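You operate a simulated robot arm through the tools that you are given. There is no shell and no other tool.

You run a simulated two-armed robot. Do the job below in one go: nothing can be reset, and whatever is moved stays where it is left.

TASK
Wipe the ring mark off the cupboard top, then wax its middle.
Fine: blue cloth for the mark, grey pad for the wax from the tin; put cloth and pad back and the tin's lid on. A coat counts when it lies all over at full strength: go over it till it gets no stronger. What is to be rubbed or washed off counts as gone when no trace of it is left.

The check looks at the end state, three seconds after you hand in, the way a careful person would. Anything else that was tipped, shoved, dropped, spilled or broken makes it a failure. Lids that push on must go on centred and level and be pressed home; caps that screw on are set level and turned clockwise until they are tight. Flat cloth is picked up by pressing the open fingertips on it (5 to 10 N) and closing them slowly along it; thin cloth reads only 2 to 8 mm in the jaws.

THE ROBOT
Two 6-joint arms with two-finger grippers on one trunk that stands fixed in place. Base frame: the origin is at the foot of the trunk, x ahead of it, y to its left, z up; the work surface is at about z = 0.86. Units: m, rad, N and s.
The left shoulder is at [0.03, 0.178, 1.013], the right one opposite. With the tool pointing down near the work surface each hand reaches from about 0.42 to 0.84 m from the base axis, measured 20 degrees to its own side. Payload 2.54 kg a hand.
Tool frame (each hand has its own): the origin (TCP) lies between the finger pads and is the grasp point; the fingertips stand 0.03 m ahead of it; z points along the fingers, y is the line along which they close. The gripper opens to 0.116 m. The gripper's body begins 0.095 m behind the TCP.
Orientation is that of the tool frame in the base frame, as a unit quaternion [x, y, z, w]. With the fingers straight down and closing along the base's y, the tool's x points along the base's -x, its y along +y and its z along -z.

THE INTERFACE
- The arms move only by the tool step_arm. It takes "left_moves", "right_moves" or both (then of equal length, played together; a hand with none holds still); each is a list that holds one entry, the list of rows, each a list of 6 numbers: the shift along the tool's x, y, z in m, then the turn, a rotation vector about the tool's x, y, z in rad. In form: [[[x, y, z, rx, ry, rz], ...]]. A call has 1 to 20 rows; each row shifts and turns the commanded pose from where the row before left it, along the tool's axes as they then stand. "left_jaw" and "right_jaw" are, for a hand that has rows, the closure, from 0 (fully open) to 1 (shut), set as the call begins (left out, the last holds). Each row takes 0.2 s and may step no farther than 0.05 m and 0.15 rad from the row before; otherwise, or with a gripper value out of range, the whole call is refused. A pose out of reach is approached as far as the arm can. The call stops where the force on the tool passes 70 N (or 10 N more than at its start, if that is more) or the arm is blocked; 0.2 s more then pass. The fingers move at their own pace (about 0.153 m/s each) and stop on an object; they squeeze with about 25 N. The grip force told is the motor's: it shows also when the fingers shut on nothing. Time passes only in rows, and 0.2 s behind the last, so rows that do not move let the fingers close. The reply holds the time, the measured pose of the TCP, the force on the tool along the base axes, the opening and the grip force, in the units named above and with some noise, with the torque about the TCP (base axes, N m) and any sound that the robot's microphone picked up.
- Cameras (640 x 400 px; columns grow to the right, rows downward): "scene" is now at [0.0391, 0.0161, 1.7261]; the picture's right is [0.23, -0.97, 0.00], its down [-0.81, -0.19, -0.55] and it looks along [0.53, 0.13, -0.84] (base axes); focal length 318 px, centre (320, 200). "left" rides on the left gripper at [0.069, 0.015, -0.122] in its tool frame; the picture's right is [-0.22, 0.98, 0.00], its down [-0.83, -0.18, -0.53] and it looks along [-0.52, -0.11, 0.85] (tool axes); focal length 251 px, centre (320, 200). "right" rides on the right gripper at [0.069, -0.015, -0.122] in its tool frame; the picture's right is [0.22, 0.98, 0.00], its down [-0.83, 0.18, -0.53] and it looks along [-0.52, 0.11, 0.85] (tool axes); focal length 251 px, centre (320, 200). There is no depth. A picture from a camera that has moved, and an enlarged one, comes with that camera's place and axes in the base frame and with its lens.
- grab_frame(camera): a new picture of that camera. No time passes.
- lift_body(by): slides the trunk up (or, below 0, down) by that many m; the arms and the scene camera ride with it, the base frame stays. It gives what a move gives, with no picture.
- aim_head(pan, tilt): turns the head with the scene camera to pan (to the left, within 2.496 rad either way) and tilt (down, from -0.506 to 1.204), counted from straight ahead of the robot. It gives what a move gives.
- inspect(camera, box): a new picture of the part [left, top, right, bottom] of that camera's present view, enlarged. No time passes.
- sign_off(): hands the job in; it is judged then, once.

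Nothing tells you positions but the pictures and the camera data. Unless the task says otherwise, let go and move clear before handing in.

The tools are called after "Emit:" as a command line: name --argument value ..., lists and objects as JSON in quotes. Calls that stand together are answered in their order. step_arm: Moves the arms, as the interface text tells. Its arguments: {"type":"object","properties":{"left_moves":{"type":"array","items":{"type":"array","items":{"type":"array","items":{"type":"number"}}}},"left_jaw":{"type":"number"},"right_moves":{"type":"array","items":{"type":"array","items":{"type":"array","items":{"type":"number"}}}},"right_jaw":{"type":"number"}},"required":[]} The other tools are called the same way: lift_body (by) slides the trunk up or down; aim_head (pan, tilt) turns the head that bears the scene camera; grab_frame (camera) takes a picture; inspect (camera, box) takes an enlarged picture of a part of a camera's view; sign_off () hands the job in.

At the start:

```text
clock: 0.0
left_tcp_pos: [0.4221, 0.2872, 1.2177]
left_tcp_rot: [0.0, 1.0, 0.0, 0.0]
left_force: [0.1, -0.9, -0.1]
left_wrist_torque: [-0.01, -0.01, 0.01]
left_finger_gap: 0.1159
left_finger_force: 0.0
right_tcp_pos: [0.4855, -0.1647, 1.1736]
right_tcp_rot: [0.0, 1.0, 0.001, 0.0]
right_force: [0.4, -0.3, 0.0]
right_wrist_torque: [0.01, 0.03, 0.01]
right_finger_gap: 0.1163
right_finger_force: 0.1
trunk travel left (down, up): [-0.225, 0.315]
head pan, tilt: [0.23, 0.99]
```

scene: 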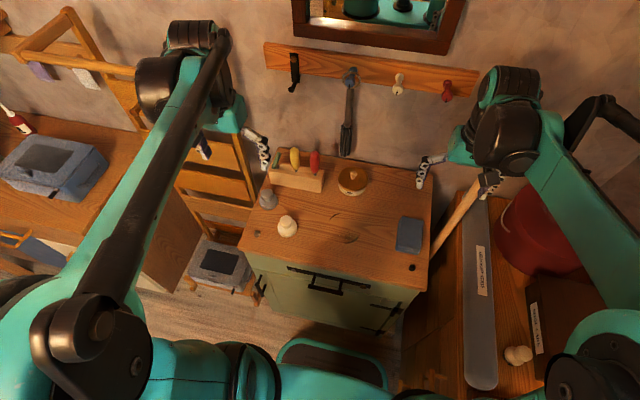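
right: 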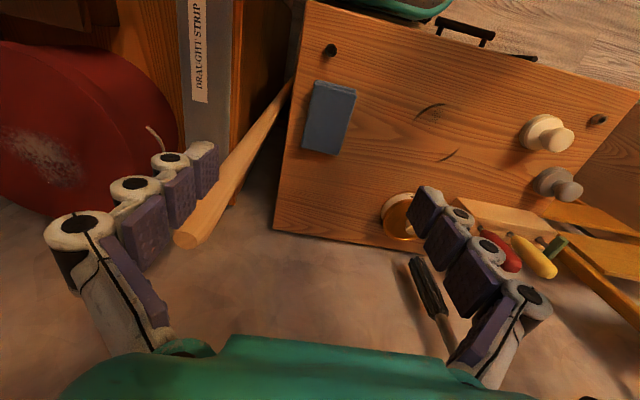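
left: 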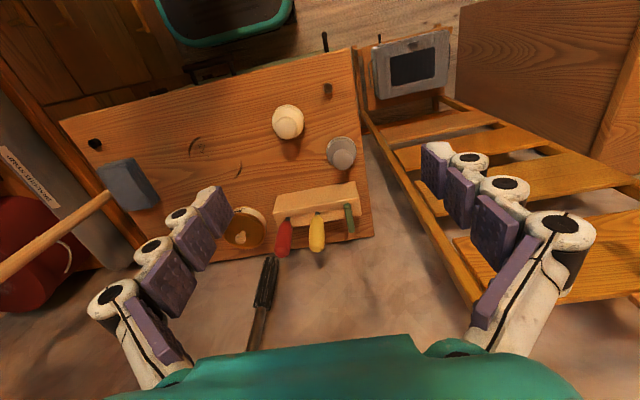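

I see a cupboard top with a blue cloth, a tin, a white knob-like object, a grey knob-like object, a wooden rack and a faint ring mark in the middle. I will look closer before moving anything.

Emit:
inspect --camera "scene" --box '[230, 130, 450, 300]'

Emit:
inspect --camera "right" --box '[270, 0, 640, 280]'

Emit:
inspect --camera "left" --box '[60, 40, 390, 280]'

Emit:
inspect --camera "scene" --box '[240, 140, 360, 240]'

```text
2.35 times, centred on (340, 215) of scene
camera zoom: at [0.0391, 0.0161, 1.7261], right [0.23, -0.97, 0.0], down [-0.81, -0.19, -0.55], along [0.53, 0.13, -0.84], focal length 750 px, centre (273, 165)
```

zoom: 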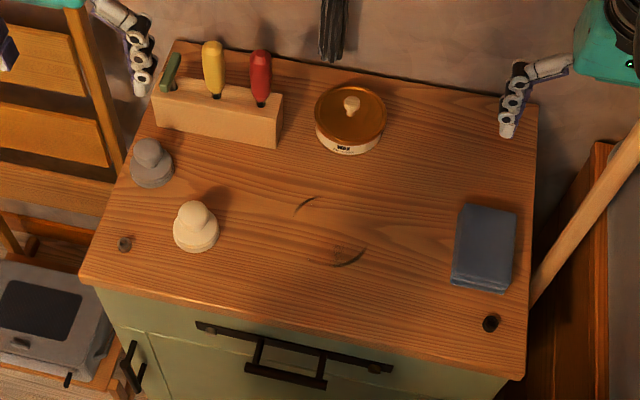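

```text
1.43 times, centred on (455, 140) of right
camera zoom: at [0.4159, -0.1795, 1.2954], right [-0.22, 0.98, 0.0], down [0.83, 0.18, 0.53], along [0.52, 0.11, -0.85], focal length 359 px, centre (127, 286)
```

zoom: 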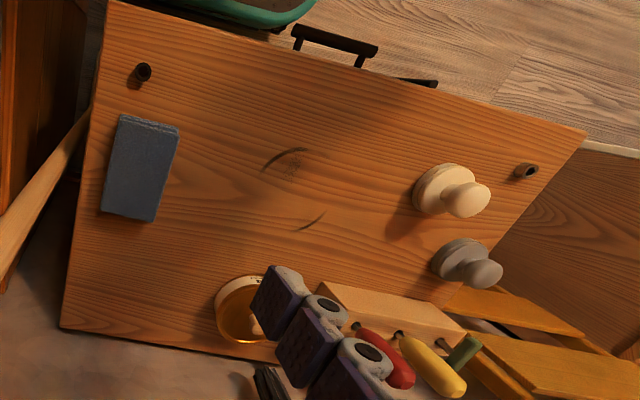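

```text
1.67 times, centred on (225, 160) of left
camera zoom: at [0.3543, 0.3033, 1.3391], right [0.21, 0.98, 0.0], down [0.83, -0.18, 0.53], along [0.52, -0.11, -0.85], focal length 419 px, centre (478, 267)
```

zoom: 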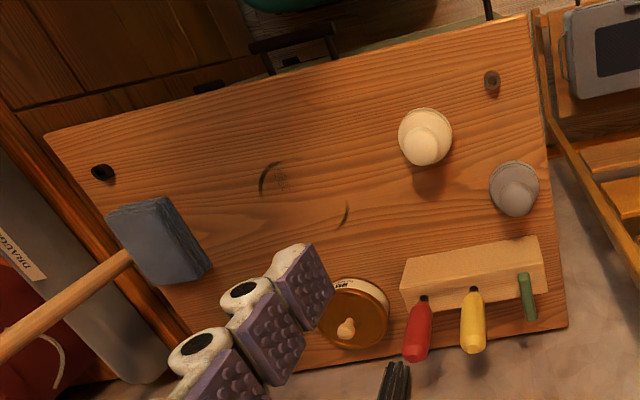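

```text
4.00 times, centred on (300, 190) of scene
camera zoom: at [0.0391, 0.0161, 1.7261], right [0.23, -0.97, 0.0], down [-0.81, -0.19, -0.55], along [0.53, 0.13, -0.84], focal length 1274 px, centre (400, 240)
```

zoom: 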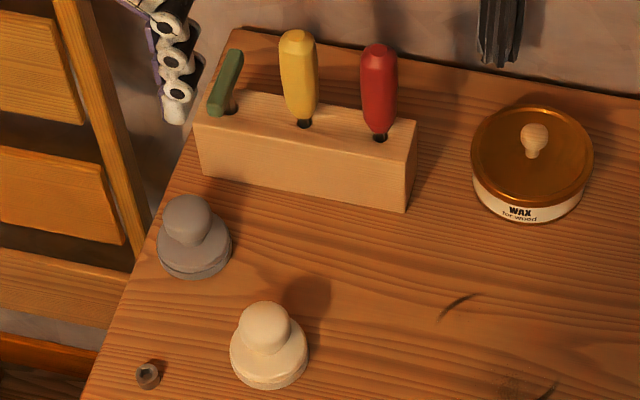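

The top spans roughly x 0.37–0.78 and y −0.20–0.33. I place the cloth near [0.52,−0.15], tin near [0.66,0.05], grey pad near [0.54,0.30] and ring near [0.51,0.05]. Next I move the left hand over the middle for a closer view.

Emit:
step_arm --left_moves '[[[0, -0.036, 0.01, 0, 0, 0], [0, -0.036, 0.01, 0, 0, 0], [0, -0.036, 0.01, 0, 0, 0], [0, -0.036, 0.01, 0, 0, 0], [0, -0.036, 0.01, 0, 0, 0], [0, 0, 0, 0, 0, 0]]]'

Emit:
grab_frame --camera "left"

Emit:
grab_frame --camera "right"

```text
clock: 1.4
left_tcp_pos: [0.4225, 0.1081, 1.1668]
left_tcp_rot: [-0.001, 1.0, 0.0, 0.001]
left_force: [-0.4, 0.9, 0.3]
left_wrist_torque: [-0.03, -0.02, 0.04]
left_finger_gap: 0.116
left_finger_force: 0.1
right_tcp_pos: [0.4864, -0.1641, 1.1739]
right_tcp_rot: [0.0, 1.0, 0.0, 0.0]
right_force: [0.6, -0.1, -0.4]
right_wrist_torque: [-0.06, -0.02, 0.02]
right_finger_gap: 0.1158
right_finger_force: 0.2
trunk travel left (down, up): [-0.225, 0.315]
head pan, tilt: [0.23, 0.99]
```

```text
taken
camera left: at [0.3548, 0.1239, 1.2885], right [0.21, 0.98, 0.0], down [0.83, -0.18, 0.53], along [0.52, -0.11, -0.85], focal length 251 px, centre (320, 200)
```

left: 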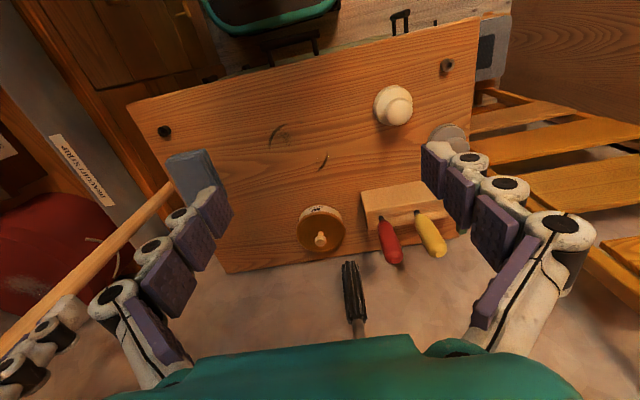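

```text
taken
camera right: at [0.4157, -0.1789, 1.2956], right [-0.22, 0.98, 0.0], down [0.83, 0.18, 0.53], along [0.52, 0.11, -0.85], focal length 251 px, centre (320, 200)
```

right: 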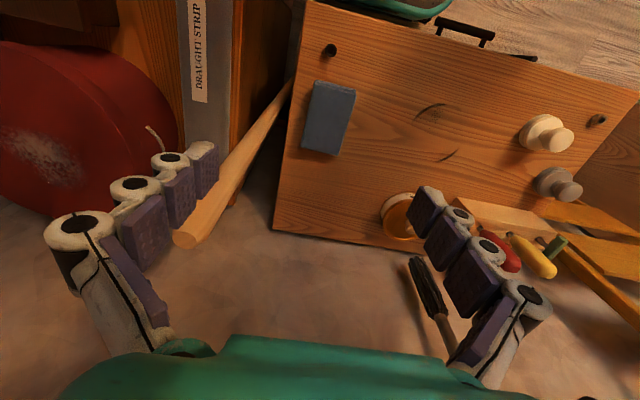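

Emit:
inspect --camera "left" --box '[220, 80, 380, 190]'

Emit:
inspect --camera "left" --box '[270, 190, 370, 260]'

Emit:
inspect --camera "right" --box '[290, 60, 390, 170]'

Emit:
inspect --camera "left" --box '[340, 60, 480, 160]'

```text
3.64 times, centred on (300, 135) of left
camera zoom: at [0.3548, 0.1239, 1.2885], right [0.21, 0.98, 0.0], down [0.83, -0.18, 0.53], along [0.52, -0.11, -0.85], focal length 914 px, centre (393, 436)
```

zoom: 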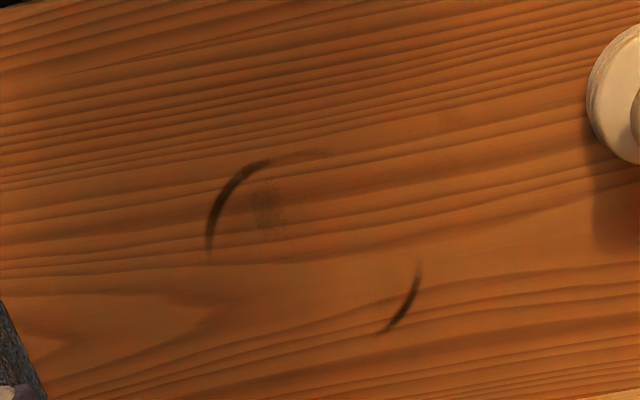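

```text
5.71 times, centred on (320, 225) of left
camera zoom: at [0.3548, 0.1239, 1.2885], right [0.21, 0.98, 0.0], down [0.83, -0.18, 0.53], along [0.52, -0.11, -0.85], focal length 1437 px, centre (320, 57)
```

zoom: 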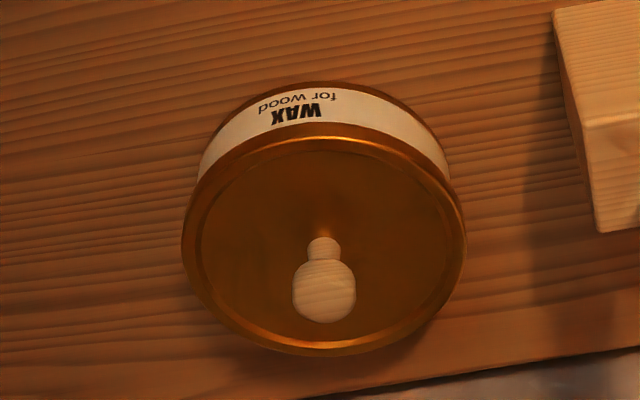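

```text
3.64 times, centred on (340, 115) of right
camera zoom: at [0.4157, -0.1789, 1.2956], right [-0.22, 0.98, 0.0], down [0.83, 0.18, 0.53], along [0.52, 0.11, -0.85], focal length 914 px, centre (247, 509)
```

zoom: 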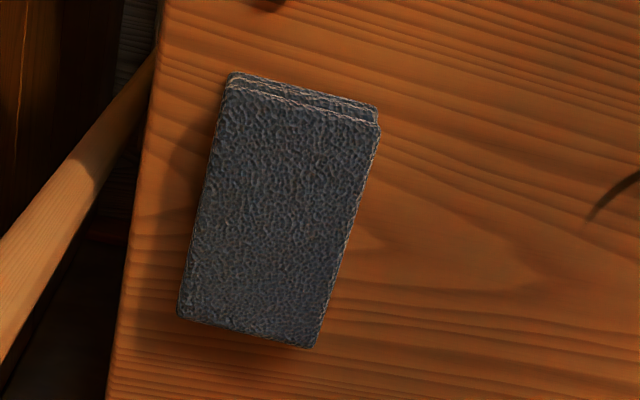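

```text
4.00 times, centred on (410, 110) of left
camera zoom: at [0.3548, 0.1239, 1.2885], right [0.21, 0.98, 0.0], down [0.83, -0.18, 0.53], along [0.52, -0.11, -0.85], focal length 1006 px, centre (-40, 560)
```

zoom: 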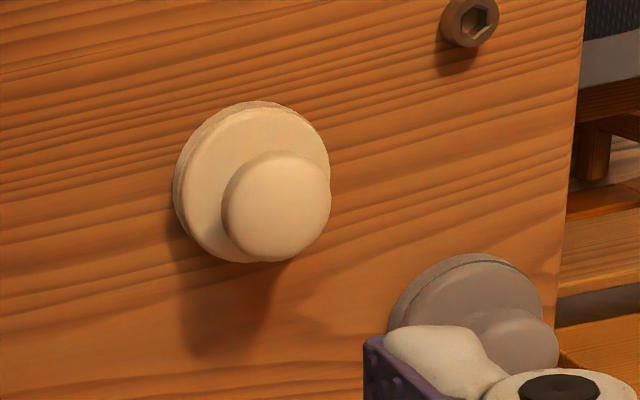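

The ring is about 0.104 m across, centred near [0.506, 0.054], with a small smudge inside it. The cloth is a folded block, roughly 0.10 by 0.066 m. I will bring the left hand back to its side and lower the right hand over the cloth for a close look.

Emit:
step_arm --left_moves '[[[0, 0.036, -0.01, 0, 0, 0], [0, 0.036, -0.01, 0, 0, 0], [0, 0.036, -0.01, 0, 0, 0], [0, 0.036, -0.01, 0, 0, 0], [0, 0.036, -0.01, 0, 0, 0]]]' --right_moves '[[[-0.007, 0.004, 0.034, 0, 0, 0], [-0.007, 0.004, 0.034, 0, 0, 0], [-0.007, 0.004, 0.034, 0, 0, 0], [-0.007, 0.004, 0.034, 0, 0, 0], [-0.006, 0.003, 0.034, 0, 0, 0]]]'

Emit:
grab_frame --camera "right"

Emit:
inspect --camera "scene" --box '[370, 180, 450, 280]'

Emit:
grab_frame --camera "scene"

```text
clock: 2.6
left_tcp_pos: [0.4226, 0.2889, 1.2167]
left_tcp_rot: [0.0, 1.0, 0.0, 0.0]
left_force: [0.4, 0.5, 0.3]
left_wrist_torque: [0.02, 0.01, -0.01]
left_finger_gap: 0.1161
left_finger_force: 0.0
right_tcp_pos: [0.5214, -0.1451, 1.0025]
right_tcp_rot: [0.001, 1.0, -0.001, 0.0]
right_force: [0.9, 0.4, -0.6]
right_wrist_torque: [0.02, 0.02, -0.02]
right_finger_gap: 0.1161
right_finger_force: 0.0
trunk travel left (down, up): [-0.225, 0.315]
head pan, tilt: [0.23, 0.99]
```

```text
taken
camera right: at [0.4522, -0.1605, 1.1249], right [-0.21, 0.98, 0.0], down [0.83, 0.18, 0.53], along [0.52, 0.11, -0.85], focal length 251 px, centre (320, 200)
```

right: 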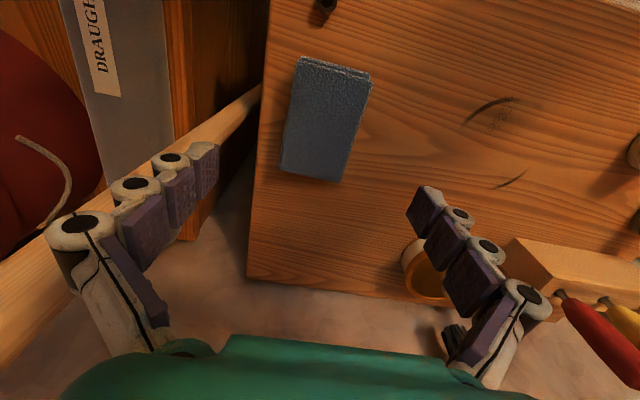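

```text
4.00 times, centred on (410, 230) of scene
camera zoom: at [0.0406, 0.017, 1.7261], right [0.23, -0.97, 0.0], down [-0.81, -0.19, -0.55], along [0.53, 0.13, -0.84], focal length 1274 px, centre (-40, 80)
```

zoom: 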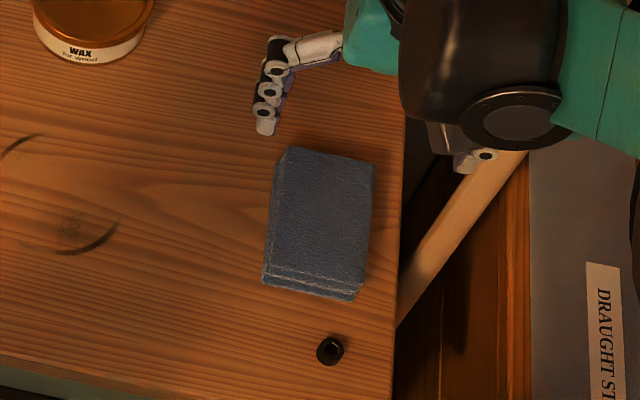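

```text
taken
camera scene: at [0.0406, 0.017, 1.7261], right [0.23, -0.97, 0.0], down [-0.81, -0.19, -0.55], along [0.53, 0.13, -0.84], focal length 318 px, centre (320, 200)
```

scene: 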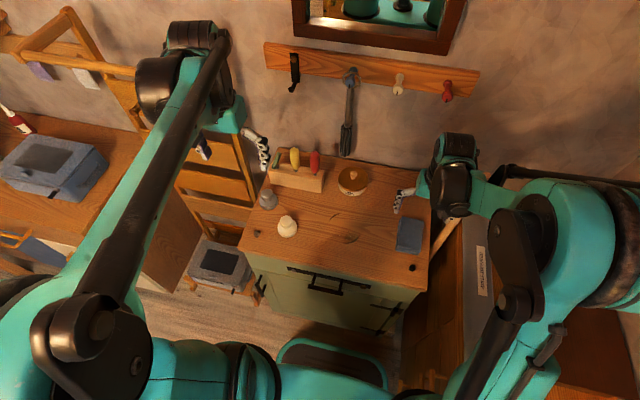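

There is a broom handle or similar stick beside the right edge of the cupboard that I must not bump. I will check where it stands relative to the right hand before going down.

Emit:
inspect --camera "scene" --box '[380, 130, 540, 280]'

Emit:
inspect --camera "right" --box '[0, 0, 300, 280]'

Emit:
grab_frame --camera "left"

```text
2.67 times, centred on (460, 205) of scene
camera zoom: at [0.0406, 0.017, 1.7261], right [0.23, -0.97, 0.0], down [-0.81, -0.19, -0.55], along [0.53, 0.13, -0.84], focal length 849 px, centre (-53, 187)
```

zoom: 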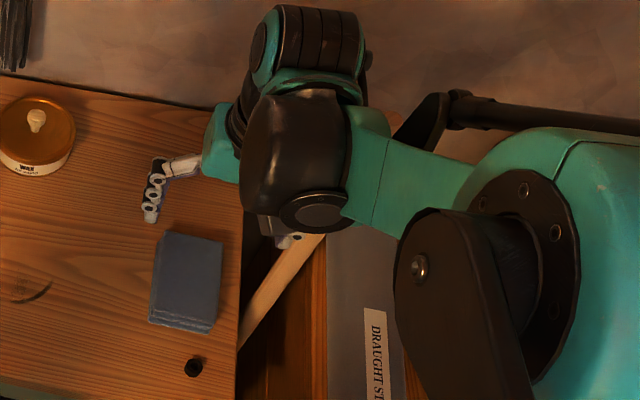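

```text
1.43 times, centred on (150, 140) of right
camera zoom: at [0.4522, -0.1605, 1.1249], right [-0.21, 0.98, 0.0], down [0.83, 0.18, 0.53], along [0.52, 0.11, -0.85], focal length 359 px, centre (563, 286)
```

zoom: 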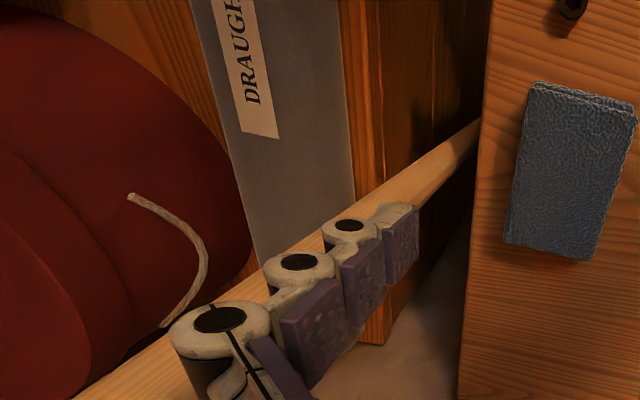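

```text
taken
camera left: at [0.3554, 0.3043, 1.3378], right [0.21, 0.98, 0.0], down [0.83, -0.18, 0.53], along [0.52, -0.11, -0.85], focal length 251 px, centre (320, 200)
```

left: 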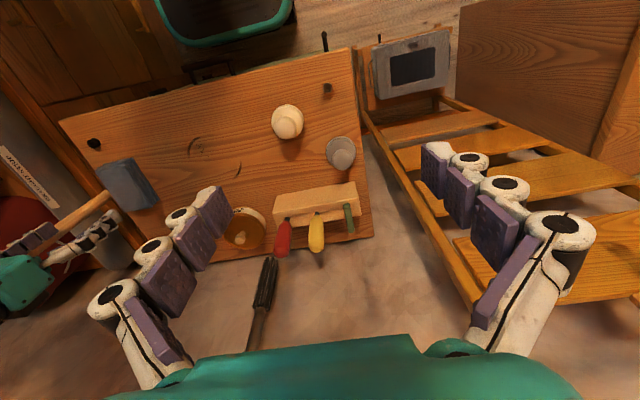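

The pictures from three cameras agree that the stick stands upright at about [0.55, −0.26], with its top near z = 1.145. The right forearm would pass close over it, so I will use the left arm for the cloth and lift the right arm up and away first.

Emit:
step_arm --right_moves '[[[0, 0, -0.048, 0, 0, 0], [0, 0, -0.048, 0, 0, 0], [0, 0, -0.048, 0, 0, 0], [0, 0, -0.048, 0, 0, 0], [0, 0, -0.048, 0, 0, 0], [0.02, -0.04, 0, 0, 0, 0], [0.02, -0.04, 0, 0, 0, 0], [0.02, -0.04, 0, 0, 0, 0], [0.02, -0.04, 0, 0, 0, 0]]]'

Emit:
grab_frame --camera "scene"

Emit:
grab_frame --camera "right"

```text
clock: 4.6
left_tcp_pos: [0.422, 0.2868, 1.2163]
left_tcp_rot: [-0.001, 1.0, 0.0, 0.0]
left_force: [0.0, 0.6, 0.6]
left_wrist_torque: [0.02, -0.06, -0.01]
left_finger_gap: 0.1162
left_finger_force: 0.0
right_tcp_pos: [0.4397, -0.3054, 1.2445]
right_tcp_rot: [-0.001, 1.0, 0.0, 0.0]
right_force: [-1.0, -0.3, 0.3]
right_wrist_torque: [0.0, -0.03, 0.03]
right_finger_gap: 0.1161
right_finger_force: 0.1
trunk travel left (down, up): [-0.225, 0.315]
head pan, tilt: [0.23, 0.99]
```

```text
taken
camera scene: at [0.0382, 0.015, 1.7262], right [0.23, -0.97, 0.0], down [-0.81, -0.19, -0.55], along [0.53, 0.13, -0.84], focal length 318 px, centre (320, 200)
```

scene: 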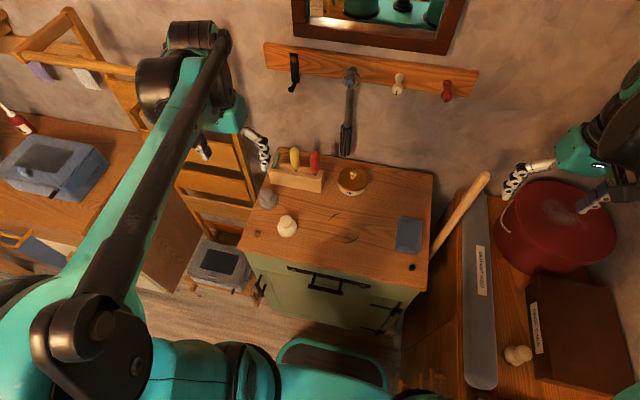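

```text
taken
camera right: at [0.37, -0.3213, 1.3662], right [-0.22, 0.98, 0.0], down [0.83, 0.18, 0.53], along [0.52, 0.12, -0.85], focal length 251 px, centre (320, 200)
```

right: 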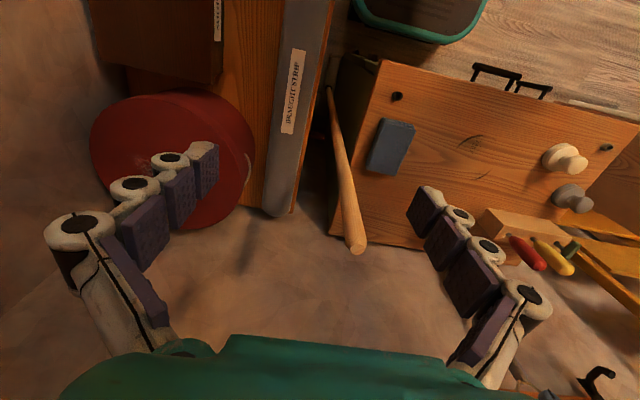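

The right arm is now clear and the stick is confirmed at about [0.54, −0.247], top z 1.164. I will take the left hand over the cloth, a little toward the robot (x≈0.50) to stay clear of the stick.

Emit:
step_arm --left_moves '[[[-0.0078, -0.0432, 0.005, 0, 0, 0], [-0.0078, -0.0432, 0.005, 0, 0, 0], [-0.0078, -0.0432, 0.005, 0, 0, 0], [-0.0078, -0.0432, 0.005, 0, 0, 0], [-0.0078, -0.0432, 0.005, 0, 0, 0], [-0.0078, -0.0432, 0.005, 0, 0, 0], [-0.0078, -0.0432, 0.005, 0, 0, 0], [-0.0078, -0.0432, 0.005, 0, 0, 0], [-0.0078, -0.0432, 0.005, 0, 0, 0], [-0.0078, -0.0432, 0.005, 0, 0, 0], [0, 0, 0, 0, 0, 0]]]' --left_jaw 0.25

Emit:
grab_frame --camera "scene"

Emit:
grab_frame --camera "left"

Emit:
grab_frame --camera "right"

```text
clock: 7.0
left_tcp_pos: [0.5016, -0.144, 1.1662]
left_tcp_rot: [0.0, 1.0, -0.001, -0.001]
left_force: [-0.2, -0.1, 0.1]
left_wrist_torque: [0.0, -0.01, 0.01]
left_finger_gap: 0.0869
left_finger_force: 0.1
right_tcp_pos: [0.4393, -0.3056, 1.2449]
right_tcp_rot: [0.0, 1.0, 0.0, 0.0]
right_force: [0.1, 0.7, -0.3]
right_wrist_torque: [-0.04, -0.01, -0.01]
right_finger_gap: 0.1159
right_finger_force: 0.0
trunk travel left (down, up): [-0.225, 0.315]
head pan, tilt: [0.23, 0.99]
```

```text
taken
camera scene: at [0.0384, 0.0174, 1.7261], right [0.23, -0.97, 0.0], down [-0.81, -0.19, -0.55], along [0.53, 0.12, -0.84], focal length 318 px, centre (320, 200)
```

scene: 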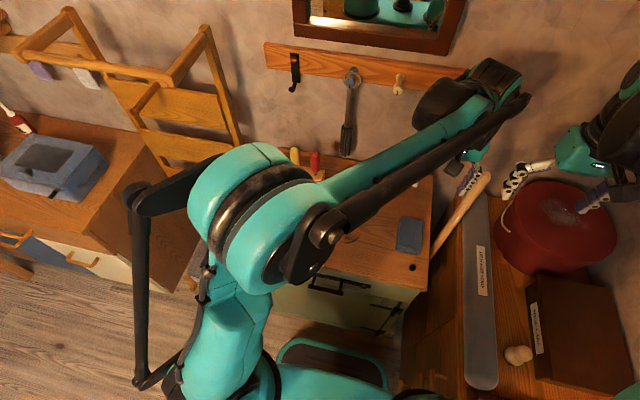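

```text
taken
camera left: at [0.433, -0.1279, 1.2881], right [0.21, 0.98, 0.0], down [0.83, -0.18, 0.53], along [0.52, -0.11, -0.85], focal length 251 px, centre (320, 200)
```

left: 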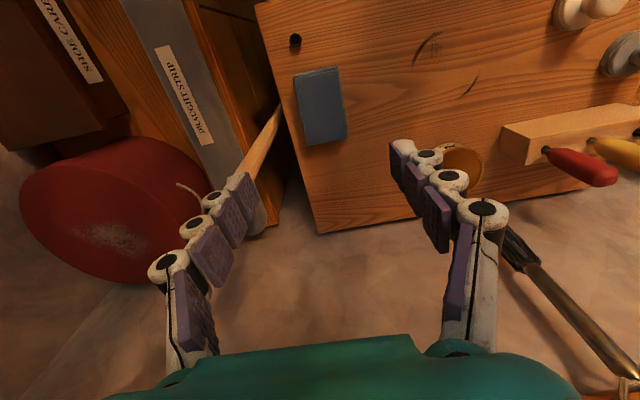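

```text
taken
camera right: at [0.3704, -0.3191, 1.3667], right [-0.22, 0.98, 0.0], down [0.83, 0.18, 0.53], along [0.52, 0.11, -0.85], focal length 251 px, centre (320, 200)
```

right: 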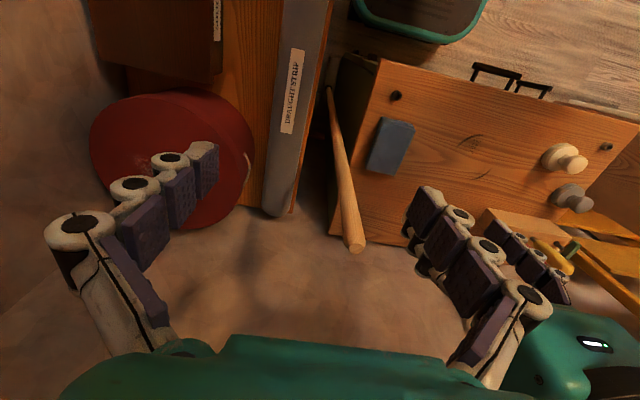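

The left wrist would come close to the stick if lowered with the tool vertical. I will tilt the left tool about 26° so the wrist leans back toward the robot (fingers still closing along y), which gives clearance, and then look again.

Emit:
step_arm --left_moves '[[[0, 0, 0, 0, -0.15, 0], [0, 0, 0, 0, -0.15, 0], [0, 0, 0, 0, -0.15, 0], [0, 0, 0, 0, 0, 0]]]'

Emit:
grab_frame --camera "scene"

Emit:
grab_frame --camera "left"

```text
clock: 8.0
left_tcp_pos: [0.5023, -0.1441, 1.1673]
left_tcp_rot: [0.001, 0.975, 0.0, 0.223]
left_force: [-0.4, -0.6, 0.2]
left_wrist_torque: [0.0, -0.02, 0.03]
left_finger_gap: 0.087
left_finger_force: 0.1
right_tcp_pos: [0.4417, -0.3056, 1.2444]
right_tcp_rot: [0.001, 1.0, 0.0, 0.0]
right_force: [0.9, -0.3, -0.8]
right_wrist_torque: [-0.02, 0.04, 0.0]
right_finger_gap: 0.1159
right_finger_force: 0.1
trunk travel left (down, up): [-0.225, 0.315]
head pan, tilt: [0.23, 0.99]
```

```text
taken
camera scene: at [0.0399, 0.0159, 1.7261], right [0.23, -0.97, 0.0], down [-0.81, -0.19, -0.55], along [0.53, 0.13, -0.84], focal length 318 px, centre (320, 200)
```

scene: 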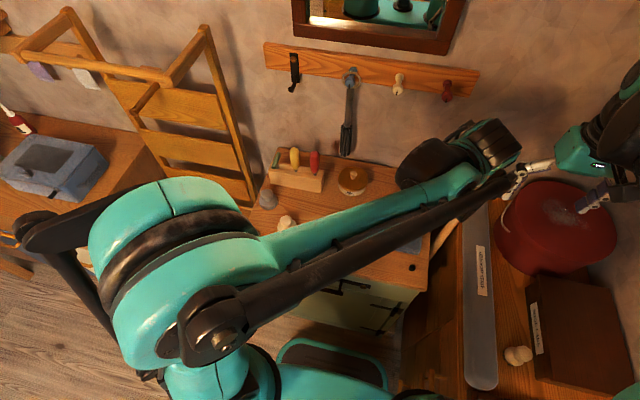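

```text
taken
camera left: at [0.3872, -0.1286, 1.2463], right [0.19, 0.98, 0.09], down [0.51, -0.18, 0.84], along [0.84, -0.11, -0.53], focal length 251 px, centre (320, 200)
```

left: 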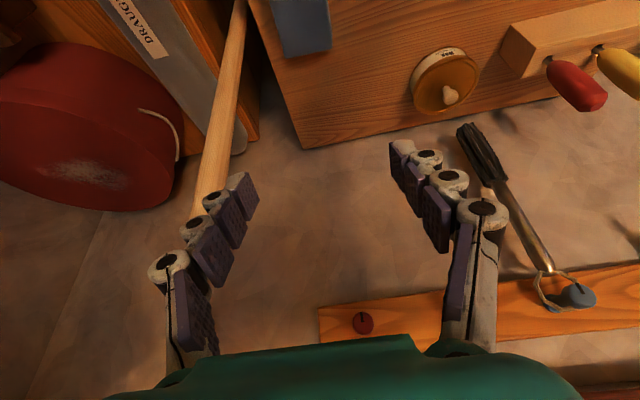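

The wrist now sits well back from the stick. I will lower the left hand straight down in base z to just above the cloth and check.

Emit:
step_arm --left_moves '[[[0.0206, 0, 0.0427, 0, 0, 0], [0.0206, 0, 0.0427, 0, 0, 0], [0.0206, 0, 0.0427, 0, 0, 0], [0.0206, 0, 0.0427, 0, 0, 0], [0, 0, 0, 0, 0, 0]]]'

Emit:
grab_frame --camera "scene"

Emit:
grab_frame --camera "left"

Emit:
grab_frame --camera "right"

```text
clock: 9.2
left_tcp_pos: [0.4994, -0.1434, 0.9779]
left_tcp_rot: [-0.001, 0.975, 0.001, 0.224]
left_force: [-0.4, -0.9, 0.2]
left_wrist_torque: [0.01, -0.04, 0.01]
left_finger_gap: 0.0871
left_finger_force: 0.1
right_tcp_pos: [0.44, -0.3054, 1.2451]
right_tcp_rot: [0.0, 1.0, 0.001, 0.001]
right_force: [-0.1, 0.3, -0.1]
right_wrist_torque: [-0.01, -0.04, 0.0]
right_finger_gap: 0.1159
right_finger_force: 0.1
trunk travel left (down, up): [-0.225, 0.315]
head pan, tilt: [0.23, 0.99]
```

```text
taken
camera scene: at [0.0381, 0.0165, 1.7262], right [0.23, -0.97, 0.0], down [-0.81, -0.19, -0.55], along [0.53, 0.13, -0.84], focal length 318 px, centre (320, 200)
```

scene: 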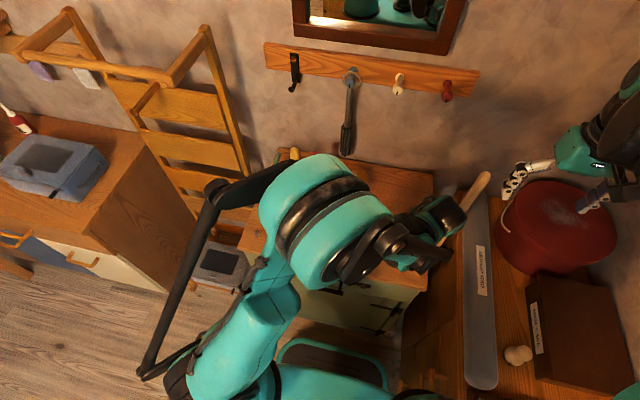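

```text
taken
camera left: at [0.3855, -0.1279, 1.0565], right [0.19, 0.98, 0.09], down [0.51, -0.18, 0.84], along [0.84, -0.11, -0.53], focal length 251 px, centre (320, 200)
```

left: 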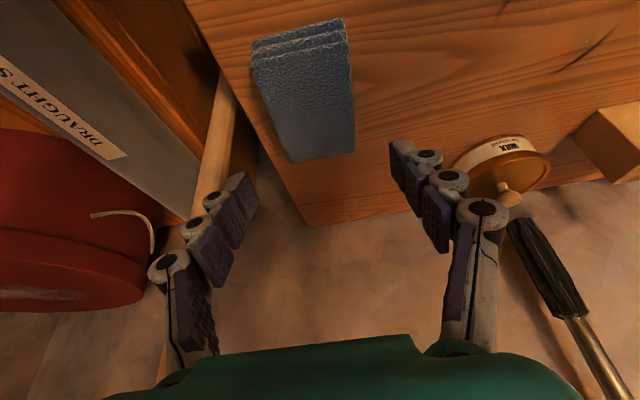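

```text
taken
camera right: at [0.3702, -0.3198, 1.3666], right [-0.22, 0.98, 0.0], down [0.83, 0.18, 0.53], along [0.52, 0.11, -0.85], focal length 251 px, centre (320, 200)
```

right: 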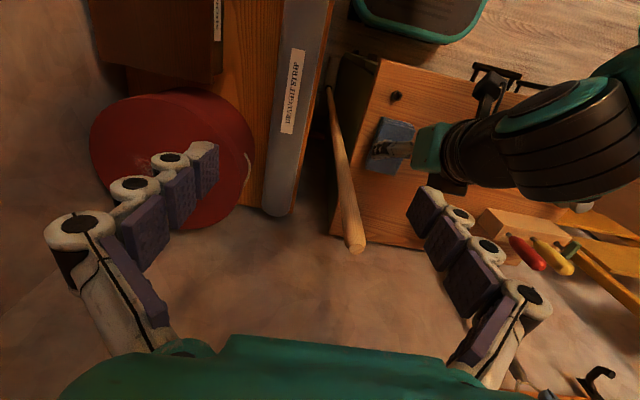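

The hand is centred over the cloth (y ≈ −0.144) and clear of the stick; the cloth is about 2 cm thick. I will go down so the fingertips straddle it just above the wood.

Emit:
step_arm --left_moves '[[[0.0131, 0, 0.027, 0, 0, 0], [0.0131, 0, 0.027, 0, 0, 0], [0.0044, 0, 0.009, 0, 0, 0], [0.0044, 0, 0.009, 0, 0, 0], [0, 0, 0, 0, 0, 0]]]'

Emit:
grab_frame --camera "left"

Emit:
grab_frame --camera "right"

```text
clock: 10.4
left_tcp_pos: [0.5002, -0.1446, 0.8969]
left_tcp_rot: [0.0, 0.975, 0.0, 0.223]
left_force: [0.0, -0.6, -0.6]
left_wrist_torque: [0.01, 0.03, 0.0]
left_finger_gap: 0.087
left_finger_force: 0.1
right_tcp_pos: [0.4409, -0.3053, 1.245]
right_tcp_rot: [0.0, 1.0, 0.001, 0.0]
right_force: [-0.3, -0.8, 0.2]
right_wrist_torque: [0.02, 0.01, 0.03]
right_finger_gap: 0.116
right_finger_force: 0.1
trunk travel left (down, up): [-0.225, 0.315]
head pan, tilt: [0.23, 0.99]
```

```text
taken
camera left: at [0.3865, -0.1287, 0.9766], right [0.19, 0.98, 0.09], down [0.51, -0.18, 0.84], along [0.84, -0.11, -0.53], focal length 251 px, centre (320, 200)
```

left: 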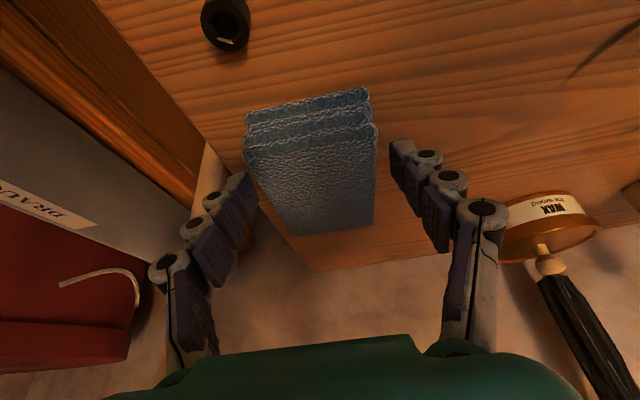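

```text
taken
camera right: at [0.3707, -0.3202, 1.3663], right [-0.22, 0.98, 0.0], down [0.83, 0.18, 0.53], along [0.52, 0.11, -0.85], focal length 251 px, centre (320, 200)
```

right: 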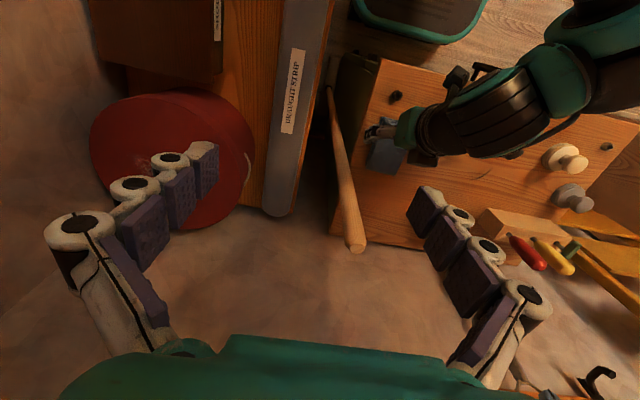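

The fingertips straddle the cloth just above the wood. I will close the jaw on it gently.

Emit:
step_arm --left_moves '[[[0, 0, 0, 0, 0, 0], [0, 0, 0, 0, 0, 0], [0, 0, 0, 0, 0, 0]]]' --left_jaw 0.6

Emit:
grab_frame --camera "left"

```text
clock: 11.2
left_tcp_pos: [0.5013, -0.1443, 0.898]
left_tcp_rot: [0.0, 0.975, 0.0, 0.224]
left_force: [-0.7, 0.8, -0.4]
left_wrist_torque: [0.01, 0.04, 0.02]
left_finger_gap: 0.067
left_finger_force: 25.0
right_tcp_pos: [0.4398, -0.3069, 1.2446]
right_tcp_rot: [0.0, 1.0, 0.0, 0.001]
right_force: [-0.2, -0.6, -0.3]
right_wrist_torque: [0.02, -0.03, 0.0]
right_finger_gap: 0.116
right_finger_force: 0.1
trunk travel left (down, up): [-0.225, 0.315]
head pan, tilt: [0.23, 0.99]
```

```text
taken
camera left: at [0.3866, -0.1288, 0.9767], right [0.19, 0.98, 0.09], down [0.51, -0.18, 0.84], along [0.84, -0.11, -0.53], focal length 251 px, centre (320, 200)
```

left: 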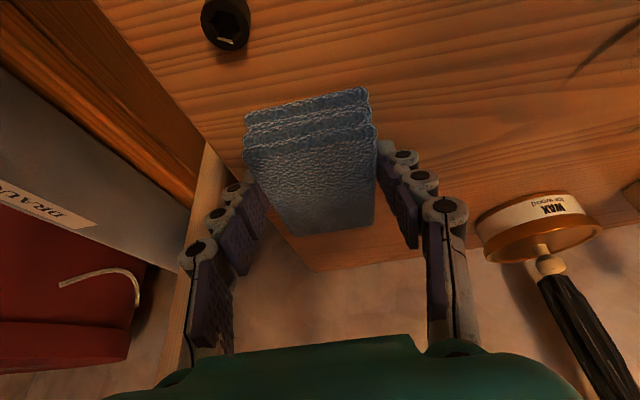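

The cloth is held at a 67 mm gap with 25 N. I will lift it 3 cm and carry it over to the ring.

Emit:
step_arm --left_moves '[[[-0.0131, 0, -0.027, 0, 0, 0], [0, 0, 0, 0, 0, 0], [0.0032, 0.04, -0.0015, 0, 0, 0], [0.0032, 0.04, -0.0015, 0, 0, 0], [0.0031, 0.04, -0.0015, 0, 0, 0], [0.0031, 0.024, -0.0015, 0, 0, 0], [0, 0, 0, 0, 0, 0]]]'

Emit:
grab_frame --camera "left"

Emit:
grab_frame --camera "scene"

Emit:
grab_frame --camera "right"

```text
clock: 12.8
left_tcp_pos: [0.4855, 0.0008, 0.9275]
left_tcp_rot: [-0.001, 0.975, 0.0, 0.223]
left_force: [-0.4, 0.1, -0.6]
left_wrist_torque: [-0.01, -0.05, 0.01]
left_finger_gap: 0.0464
left_finger_force: 0.0
right_tcp_pos: [0.4405, -0.3057, 1.2444]
right_tcp_rot: [0.0, 1.0, 0.0, 0.0]
right_force: [0.2, -0.9, -0.5]
right_wrist_torque: [0.01, -0.01, 0.0]
right_finger_gap: 0.116
right_finger_force: 0.0
trunk travel left (down, up): [-0.225, 0.315]
head pan, tilt: [0.23, 0.99]
```

```text
taken
camera left: at [0.3714, 0.0157, 1.007], right [0.19, 0.98, 0.09], down [0.51, -0.18, 0.84], along [0.84, -0.11, -0.53], focal length 251 px, centre (320, 200)
```

left: 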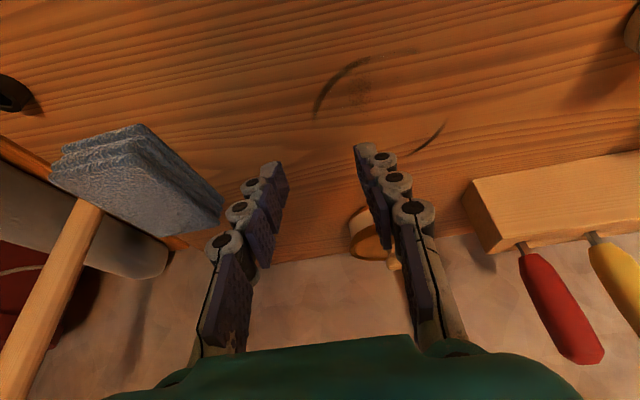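

```text
taken
camera scene: at [0.0392, 0.0157, 1.7261], right [0.23, -0.97, 0.0], down [-0.81, -0.19, -0.55], along [0.53, 0.13, -0.84], focal length 318 px, centre (320, 200)
```

scene: 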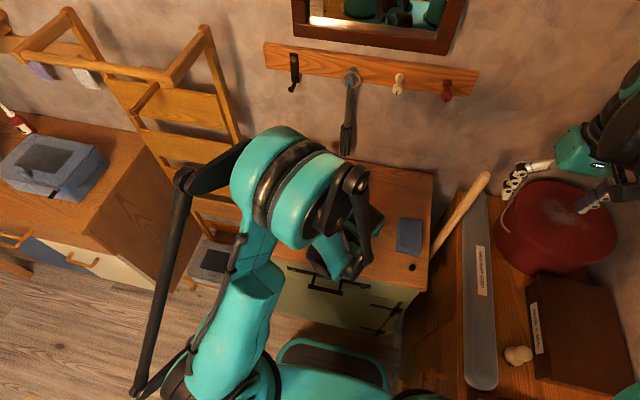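

```text
taken
camera right: at [0.371, -0.3205, 1.3661], right [-0.22, 0.98, 0.0], down [0.83, 0.18, 0.53], along [0.52, 0.11, -0.85], focal length 251 px, centre (320, 200)
```

right: 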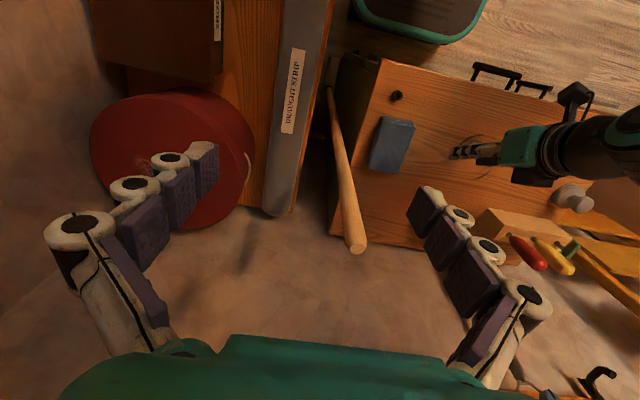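

The cloth slipped out of the fingers when lifted and still lies near its place. I will look at its pose before a deeper, firmer grip.

Emit:
inspect --camera "right" --box '[340, 80, 460, 200]'

Emit:
inspect --camera "left" --box '[30, 90, 240, 260]'

Emit:
inspect --camera "scene" --box '[370, 190, 450, 290]'

```text
3.33 times, centred on (400, 140) of right
camera zoom: at [0.371, -0.3205, 1.3661], right [-0.22, 0.98, 0.0], down [0.83, 0.18, 0.53], along [0.52, 0.11, -0.85], focal length 838 px, centre (53, 400)
```

zoom: 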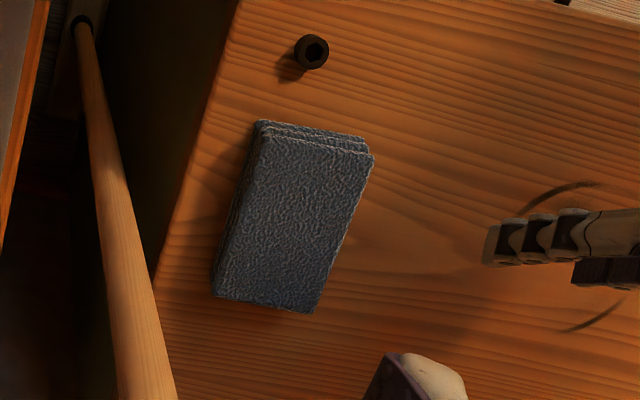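

```text
2.35 times, centred on (135, 175) of left
camera zoom: at [0.3714, 0.0157, 1.007], right [0.19, 0.98, 0.09], down [0.51, -0.18, 0.84], along [0.84, -0.11, -0.53], focal length 592 px, centre (755, 259)
```

zoom: 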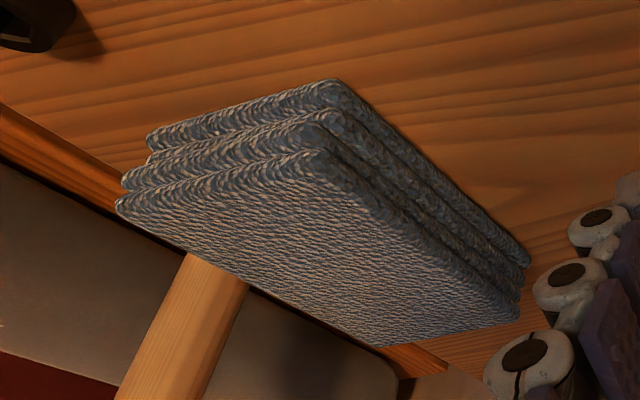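

```text
4.00 times, centred on (410, 240) of scene
camera zoom: at [0.0392, 0.0157, 1.7261], right [0.23, -0.97, 0.0], down [-0.81, -0.19, -0.55], along [0.53, 0.13, -0.84], focal length 1274 px, centre (-40, 40)
```

zoom: 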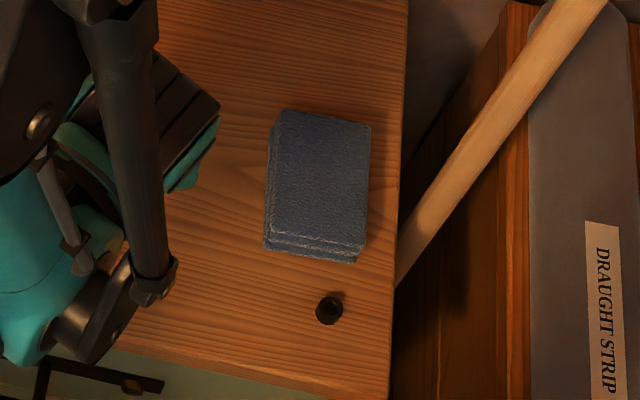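

The cloth is a stiff three-layer block, still at about [0.518, −0.143]. I will go back, open, and take it deeper, feeling for the wood in small steps.

Emit:
step_arm --left_moves '[[[-0.0109, 0, -0.0225, 0, 0, 0], [-0.0045, -0.036, 0.0022, 0, 0, 0], [-0.0045, -0.036, 0.0022, 0, 0, 0], [-0.0045, -0.036, 0.0022, 0, 0, 0], [-0.0045, -0.036, 0.0022, 0, 0, 0], [0, 0, 0, 0, 0, 0], [0.0131, 0, 0.027, 0, 0, 0], [0.0087, 0, 0.018, 0, 0, 0], [0, 0, 0, 0, 0, 0]]]' --left_jaw 0.25

Emit:
grab_frame --camera "left"

```text
clock: 14.8
left_tcp_pos: [0.506, -0.1431, 0.9018]
left_tcp_rot: [-0.001, 0.975, 0.0, 0.223]
left_force: [0.5, -0.2, 0.6]
left_wrist_torque: [-0.03, -0.01, 0.02]
left_finger_gap: 0.087
left_finger_force: 0.0
right_tcp_pos: [0.4408, -0.3061, 1.244]
right_tcp_rot: [0.0, 1.0, -0.001, 0.0]
right_force: [0.4, -0.8, 0.1]
right_wrist_torque: [0.04, 0.05, -0.01]
right_finger_gap: 0.116
right_finger_force: 0.0
trunk travel left (down, up): [-0.225, 0.315]
head pan, tilt: [0.23, 0.99]
```

```text
taken
camera left: at [0.3923, -0.1291, 0.9816], right [0.19, 0.98, 0.09], down [0.51, -0.18, 0.84], along [0.84, -0.11, -0.53], focal length 251 px, centre (320, 200)
```

left: 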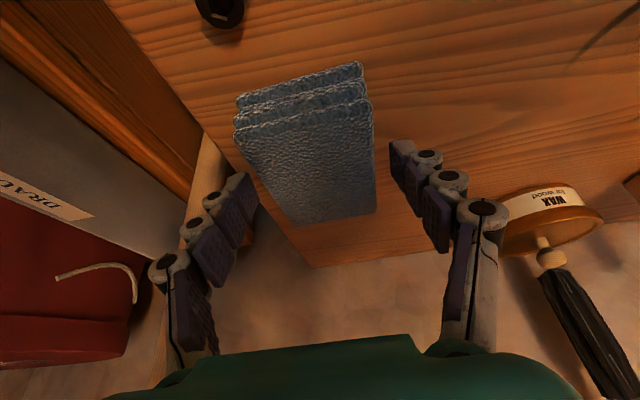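

Emit:
step_arm --left_moves '[[[0.0013, 0, 0.0027, 0, 0, 0], [0.0013, 0, 0.0027, 0, 0, 0], [0, 0, 0, 0, 0, 0]]]'

Emit:
step_arm --left_moves '[[[0.0009, 0, 0.0018, 0, 0, 0], [0, 0, 0, 0, 0, 0]]]'

Emit:
step_arm --left_moves '[[[0.0009, 0, 0.0018, 0, 0, 0], [0, 0, 0, 0, 0, 0]]]'

```text
clock: 15.6
left_tcp_pos: [0.5073, -0.1447, 0.8958]
left_tcp_rot: [0.0, 0.975, 0.0, 0.223]
left_force: [0.8, -0.8, 0.5]
left_wrist_torque: [-0.01, 0.0, 0.0]
left_finger_gap: 0.0871
left_finger_force: 0.1
right_tcp_pos: [0.4398, -0.3053, 1.2457]
right_tcp_rot: [0.0, 1.0, 0.0, 0.0]
right_force: [-0.1, 0.1, -0.2]
right_wrist_torque: [0.02, 0.02, 0.03]
right_finger_gap: 0.1162
right_finger_force: 0.2
trunk travel left (down, up): [-0.225, 0.315]
head pan, tilt: [0.23, 0.99]
```

```text
clock: 16.2
left_tcp_pos: [0.5066, -0.1442, 0.8957]
left_tcp_rot: [0.0, 0.975, 0.0, 0.224]
left_force: [1.3, 0.7, -0.1]
left_wrist_torque: [-0.01, 0.01, 0.03]
left_finger_gap: 0.0867
left_finger_force: 0.2
right_tcp_pos: [0.4408, -0.3057, 1.2452]
right_tcp_rot: [0.0, 1.0, 0.0, 0.0]
right_force: [0.7, -0.1, -0.1]
right_wrist_torque: [0.0, -0.02, -0.03]
right_finger_gap: 0.116
right_finger_force: 0.1
trunk travel left (down, up): [-0.225, 0.315]
head pan, tilt: [0.23, 0.99]
```

```text
clock: 16.8
left_tcp_pos: [0.5073, -0.1447, 0.8925]
left_tcp_rot: [0.0, 0.975, 0.0, 0.223]
left_force: [-0.5, -0.9, -0.5]
left_wrist_torque: [0.02, -0.01, 0.04]
left_finger_gap: 0.0869
left_finger_force: 0.1
right_tcp_pos: [0.441, -0.3055, 1.2445]
right_tcp_rot: [0.0, 1.0, 0.001, 0.0]
right_force: [-0.9, 0.4, 1.0]
right_wrist_torque: [-0.01, 0.0, -0.02]
right_finger_gap: 0.116
right_finger_force: 0.1
trunk travel left (down, up): [-0.225, 0.315]
head pan, tilt: [0.23, 0.99]
```

Emit:
step_arm --left_moves '[[[0.0009, 0, 0.0018, 0, 0, 0], [0, 0, 0, 0, 0, 0]]]'

Emit:
step_arm --left_moves '[[[0.0009, 0, 0.0018, 0, 0, 0], [0, 0, 0, 0, 0, 0]]]'

Emit:
grab_frame --camera "left"

```text
clock: 17.4
left_tcp_pos: [0.507, -0.1439, 0.8915]
left_tcp_rot: [0.0, 0.975, 0.0, 0.223]
left_force: [0.4, 0.0, 0.4]
left_wrist_torque: [0.0, 0.02, 0.02]
left_finger_gap: 0.087
left_finger_force: 0.0
right_tcp_pos: [0.4403, -0.3055, 1.2432]
right_tcp_rot: [0.0, 1.0, 0.0, 0.0]
right_force: [-0.5, -0.4, -0.3]
right_wrist_torque: [0.02, -0.01, 0.03]
right_finger_gap: 0.1162
right_finger_force: 0.2
trunk travel left (down, up): [-0.225, 0.315]
head pan, tilt: [0.23, 0.99]
```

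```text
clock: 18.0
left_tcp_pos: [0.5064, -0.1448, 0.8894]
left_tcp_rot: [0.0, 0.975, 0.0, 0.223]
left_force: [0.6, -0.3, 0.2]
left_wrist_torque: [-0.01, -0.01, 0.01]
left_finger_gap: 0.0869
left_finger_force: 0.1
right_tcp_pos: [0.4407, -0.3057, 1.2449]
right_tcp_rot: [0.0, 1.0, 0.0, 0.0]
right_force: [-0.7, 0.7, 0.8]
right_wrist_torque: [0.01, 0.0, 0.02]
right_finger_gap: 0.1162
right_finger_force: 0.1
trunk travel left (down, up): [-0.225, 0.315]
head pan, tilt: [0.23, 0.99]
```

```text
taken
camera left: at [0.3925, -0.1287, 0.9679], right [0.19, 0.98, 0.09], down [0.51, -0.18, 0.84], along [0.84, -0.11, -0.53], focal length 251 px, centre (320, 200)
```

left: 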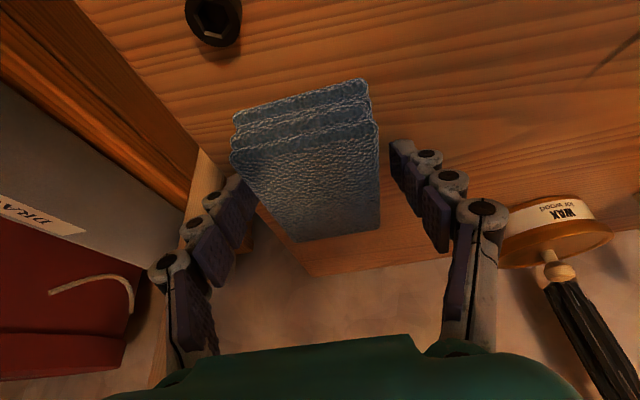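

Emit:
step_arm --left_moves '[[[0.0009, 0, 0.0018, 0, 0, 0], [0, 0, 0, 0, 0, 0]]]'

Emit:
step_arm --left_moves '[[[0.0009, 0, 0.0018, 0, 0, 0], [0, 0, 0, 0, 0, 0]]]'

Emit:
step_arm --left_moves '[[[0.0009, 0, 0.0018, 0, 0, 0], [0, 0, 0, 0, 0, 0]]]'

```text
clock: 18.6
left_tcp_pos: [0.5072, -0.1441, 0.8868]
left_tcp_rot: [0.0, 0.975, 0.0, 0.224]
left_force: [-0.4, 0.0, 0.3]
left_wrist_torque: [0.03, -0.02, -0.01]
left_finger_gap: 0.0869
left_finger_force: 0.0
right_tcp_pos: [0.4408, -0.305, 1.2447]
right_tcp_rot: [0.0, 1.0, 0.0, 0.0]
right_force: [0.3, -0.1, -0.2]
right_wrist_torque: [-0.02, 0.01, -0.01]
right_finger_gap: 0.1164
right_finger_force: 0.1
trunk travel left (down, up): [-0.225, 0.315]
head pan, tilt: [0.23, 0.99]
```

```text
clock: 19.2
left_tcp_pos: [0.5071, -0.1441, 0.8854]
left_tcp_rot: [0.0, 0.975, 0.0, 0.223]
left_force: [0.1, 0.0, 1.0]
left_wrist_torque: [-0.03, 0.0, 0.01]
left_finger_gap: 0.0871
left_finger_force: 0.0
right_tcp_pos: [0.4407, -0.3054, 1.2435]
right_tcp_rot: [0.0, 1.0, 0.0, 0.0]
right_force: [-0.2, 1.2, -0.2]
right_wrist_torque: [0.03, -0.02, 0.03]
right_finger_gap: 0.1157
right_finger_force: 0.0
trunk travel left (down, up): [-0.225, 0.315]
head pan, tilt: [0.23, 0.99]
```

```text
clock: 19.8
left_tcp_pos: [0.5059, -0.1432, 0.8834]
left_tcp_rot: [0.0, 0.974, 0.0, 0.225]
left_force: [9.8, -0.3, 16.0]
left_wrist_torque: [-0.13, -0.27, 0.04]
left_finger_gap: 0.0893
left_finger_force: 1.6
right_tcp_pos: [0.4401, -0.3053, 1.2452]
right_tcp_rot: [0.001, 1.0, -0.001, 0.0]
right_force: [-0.1, 0.1, 0.6]
right_wrist_torque: [-0.01, -0.02, 0.02]
right_finger_gap: 0.1162
right_finger_force: 0.0
trunk travel left (down, up): [-0.225, 0.315]
head pan, tilt: [0.23, 0.99]
```

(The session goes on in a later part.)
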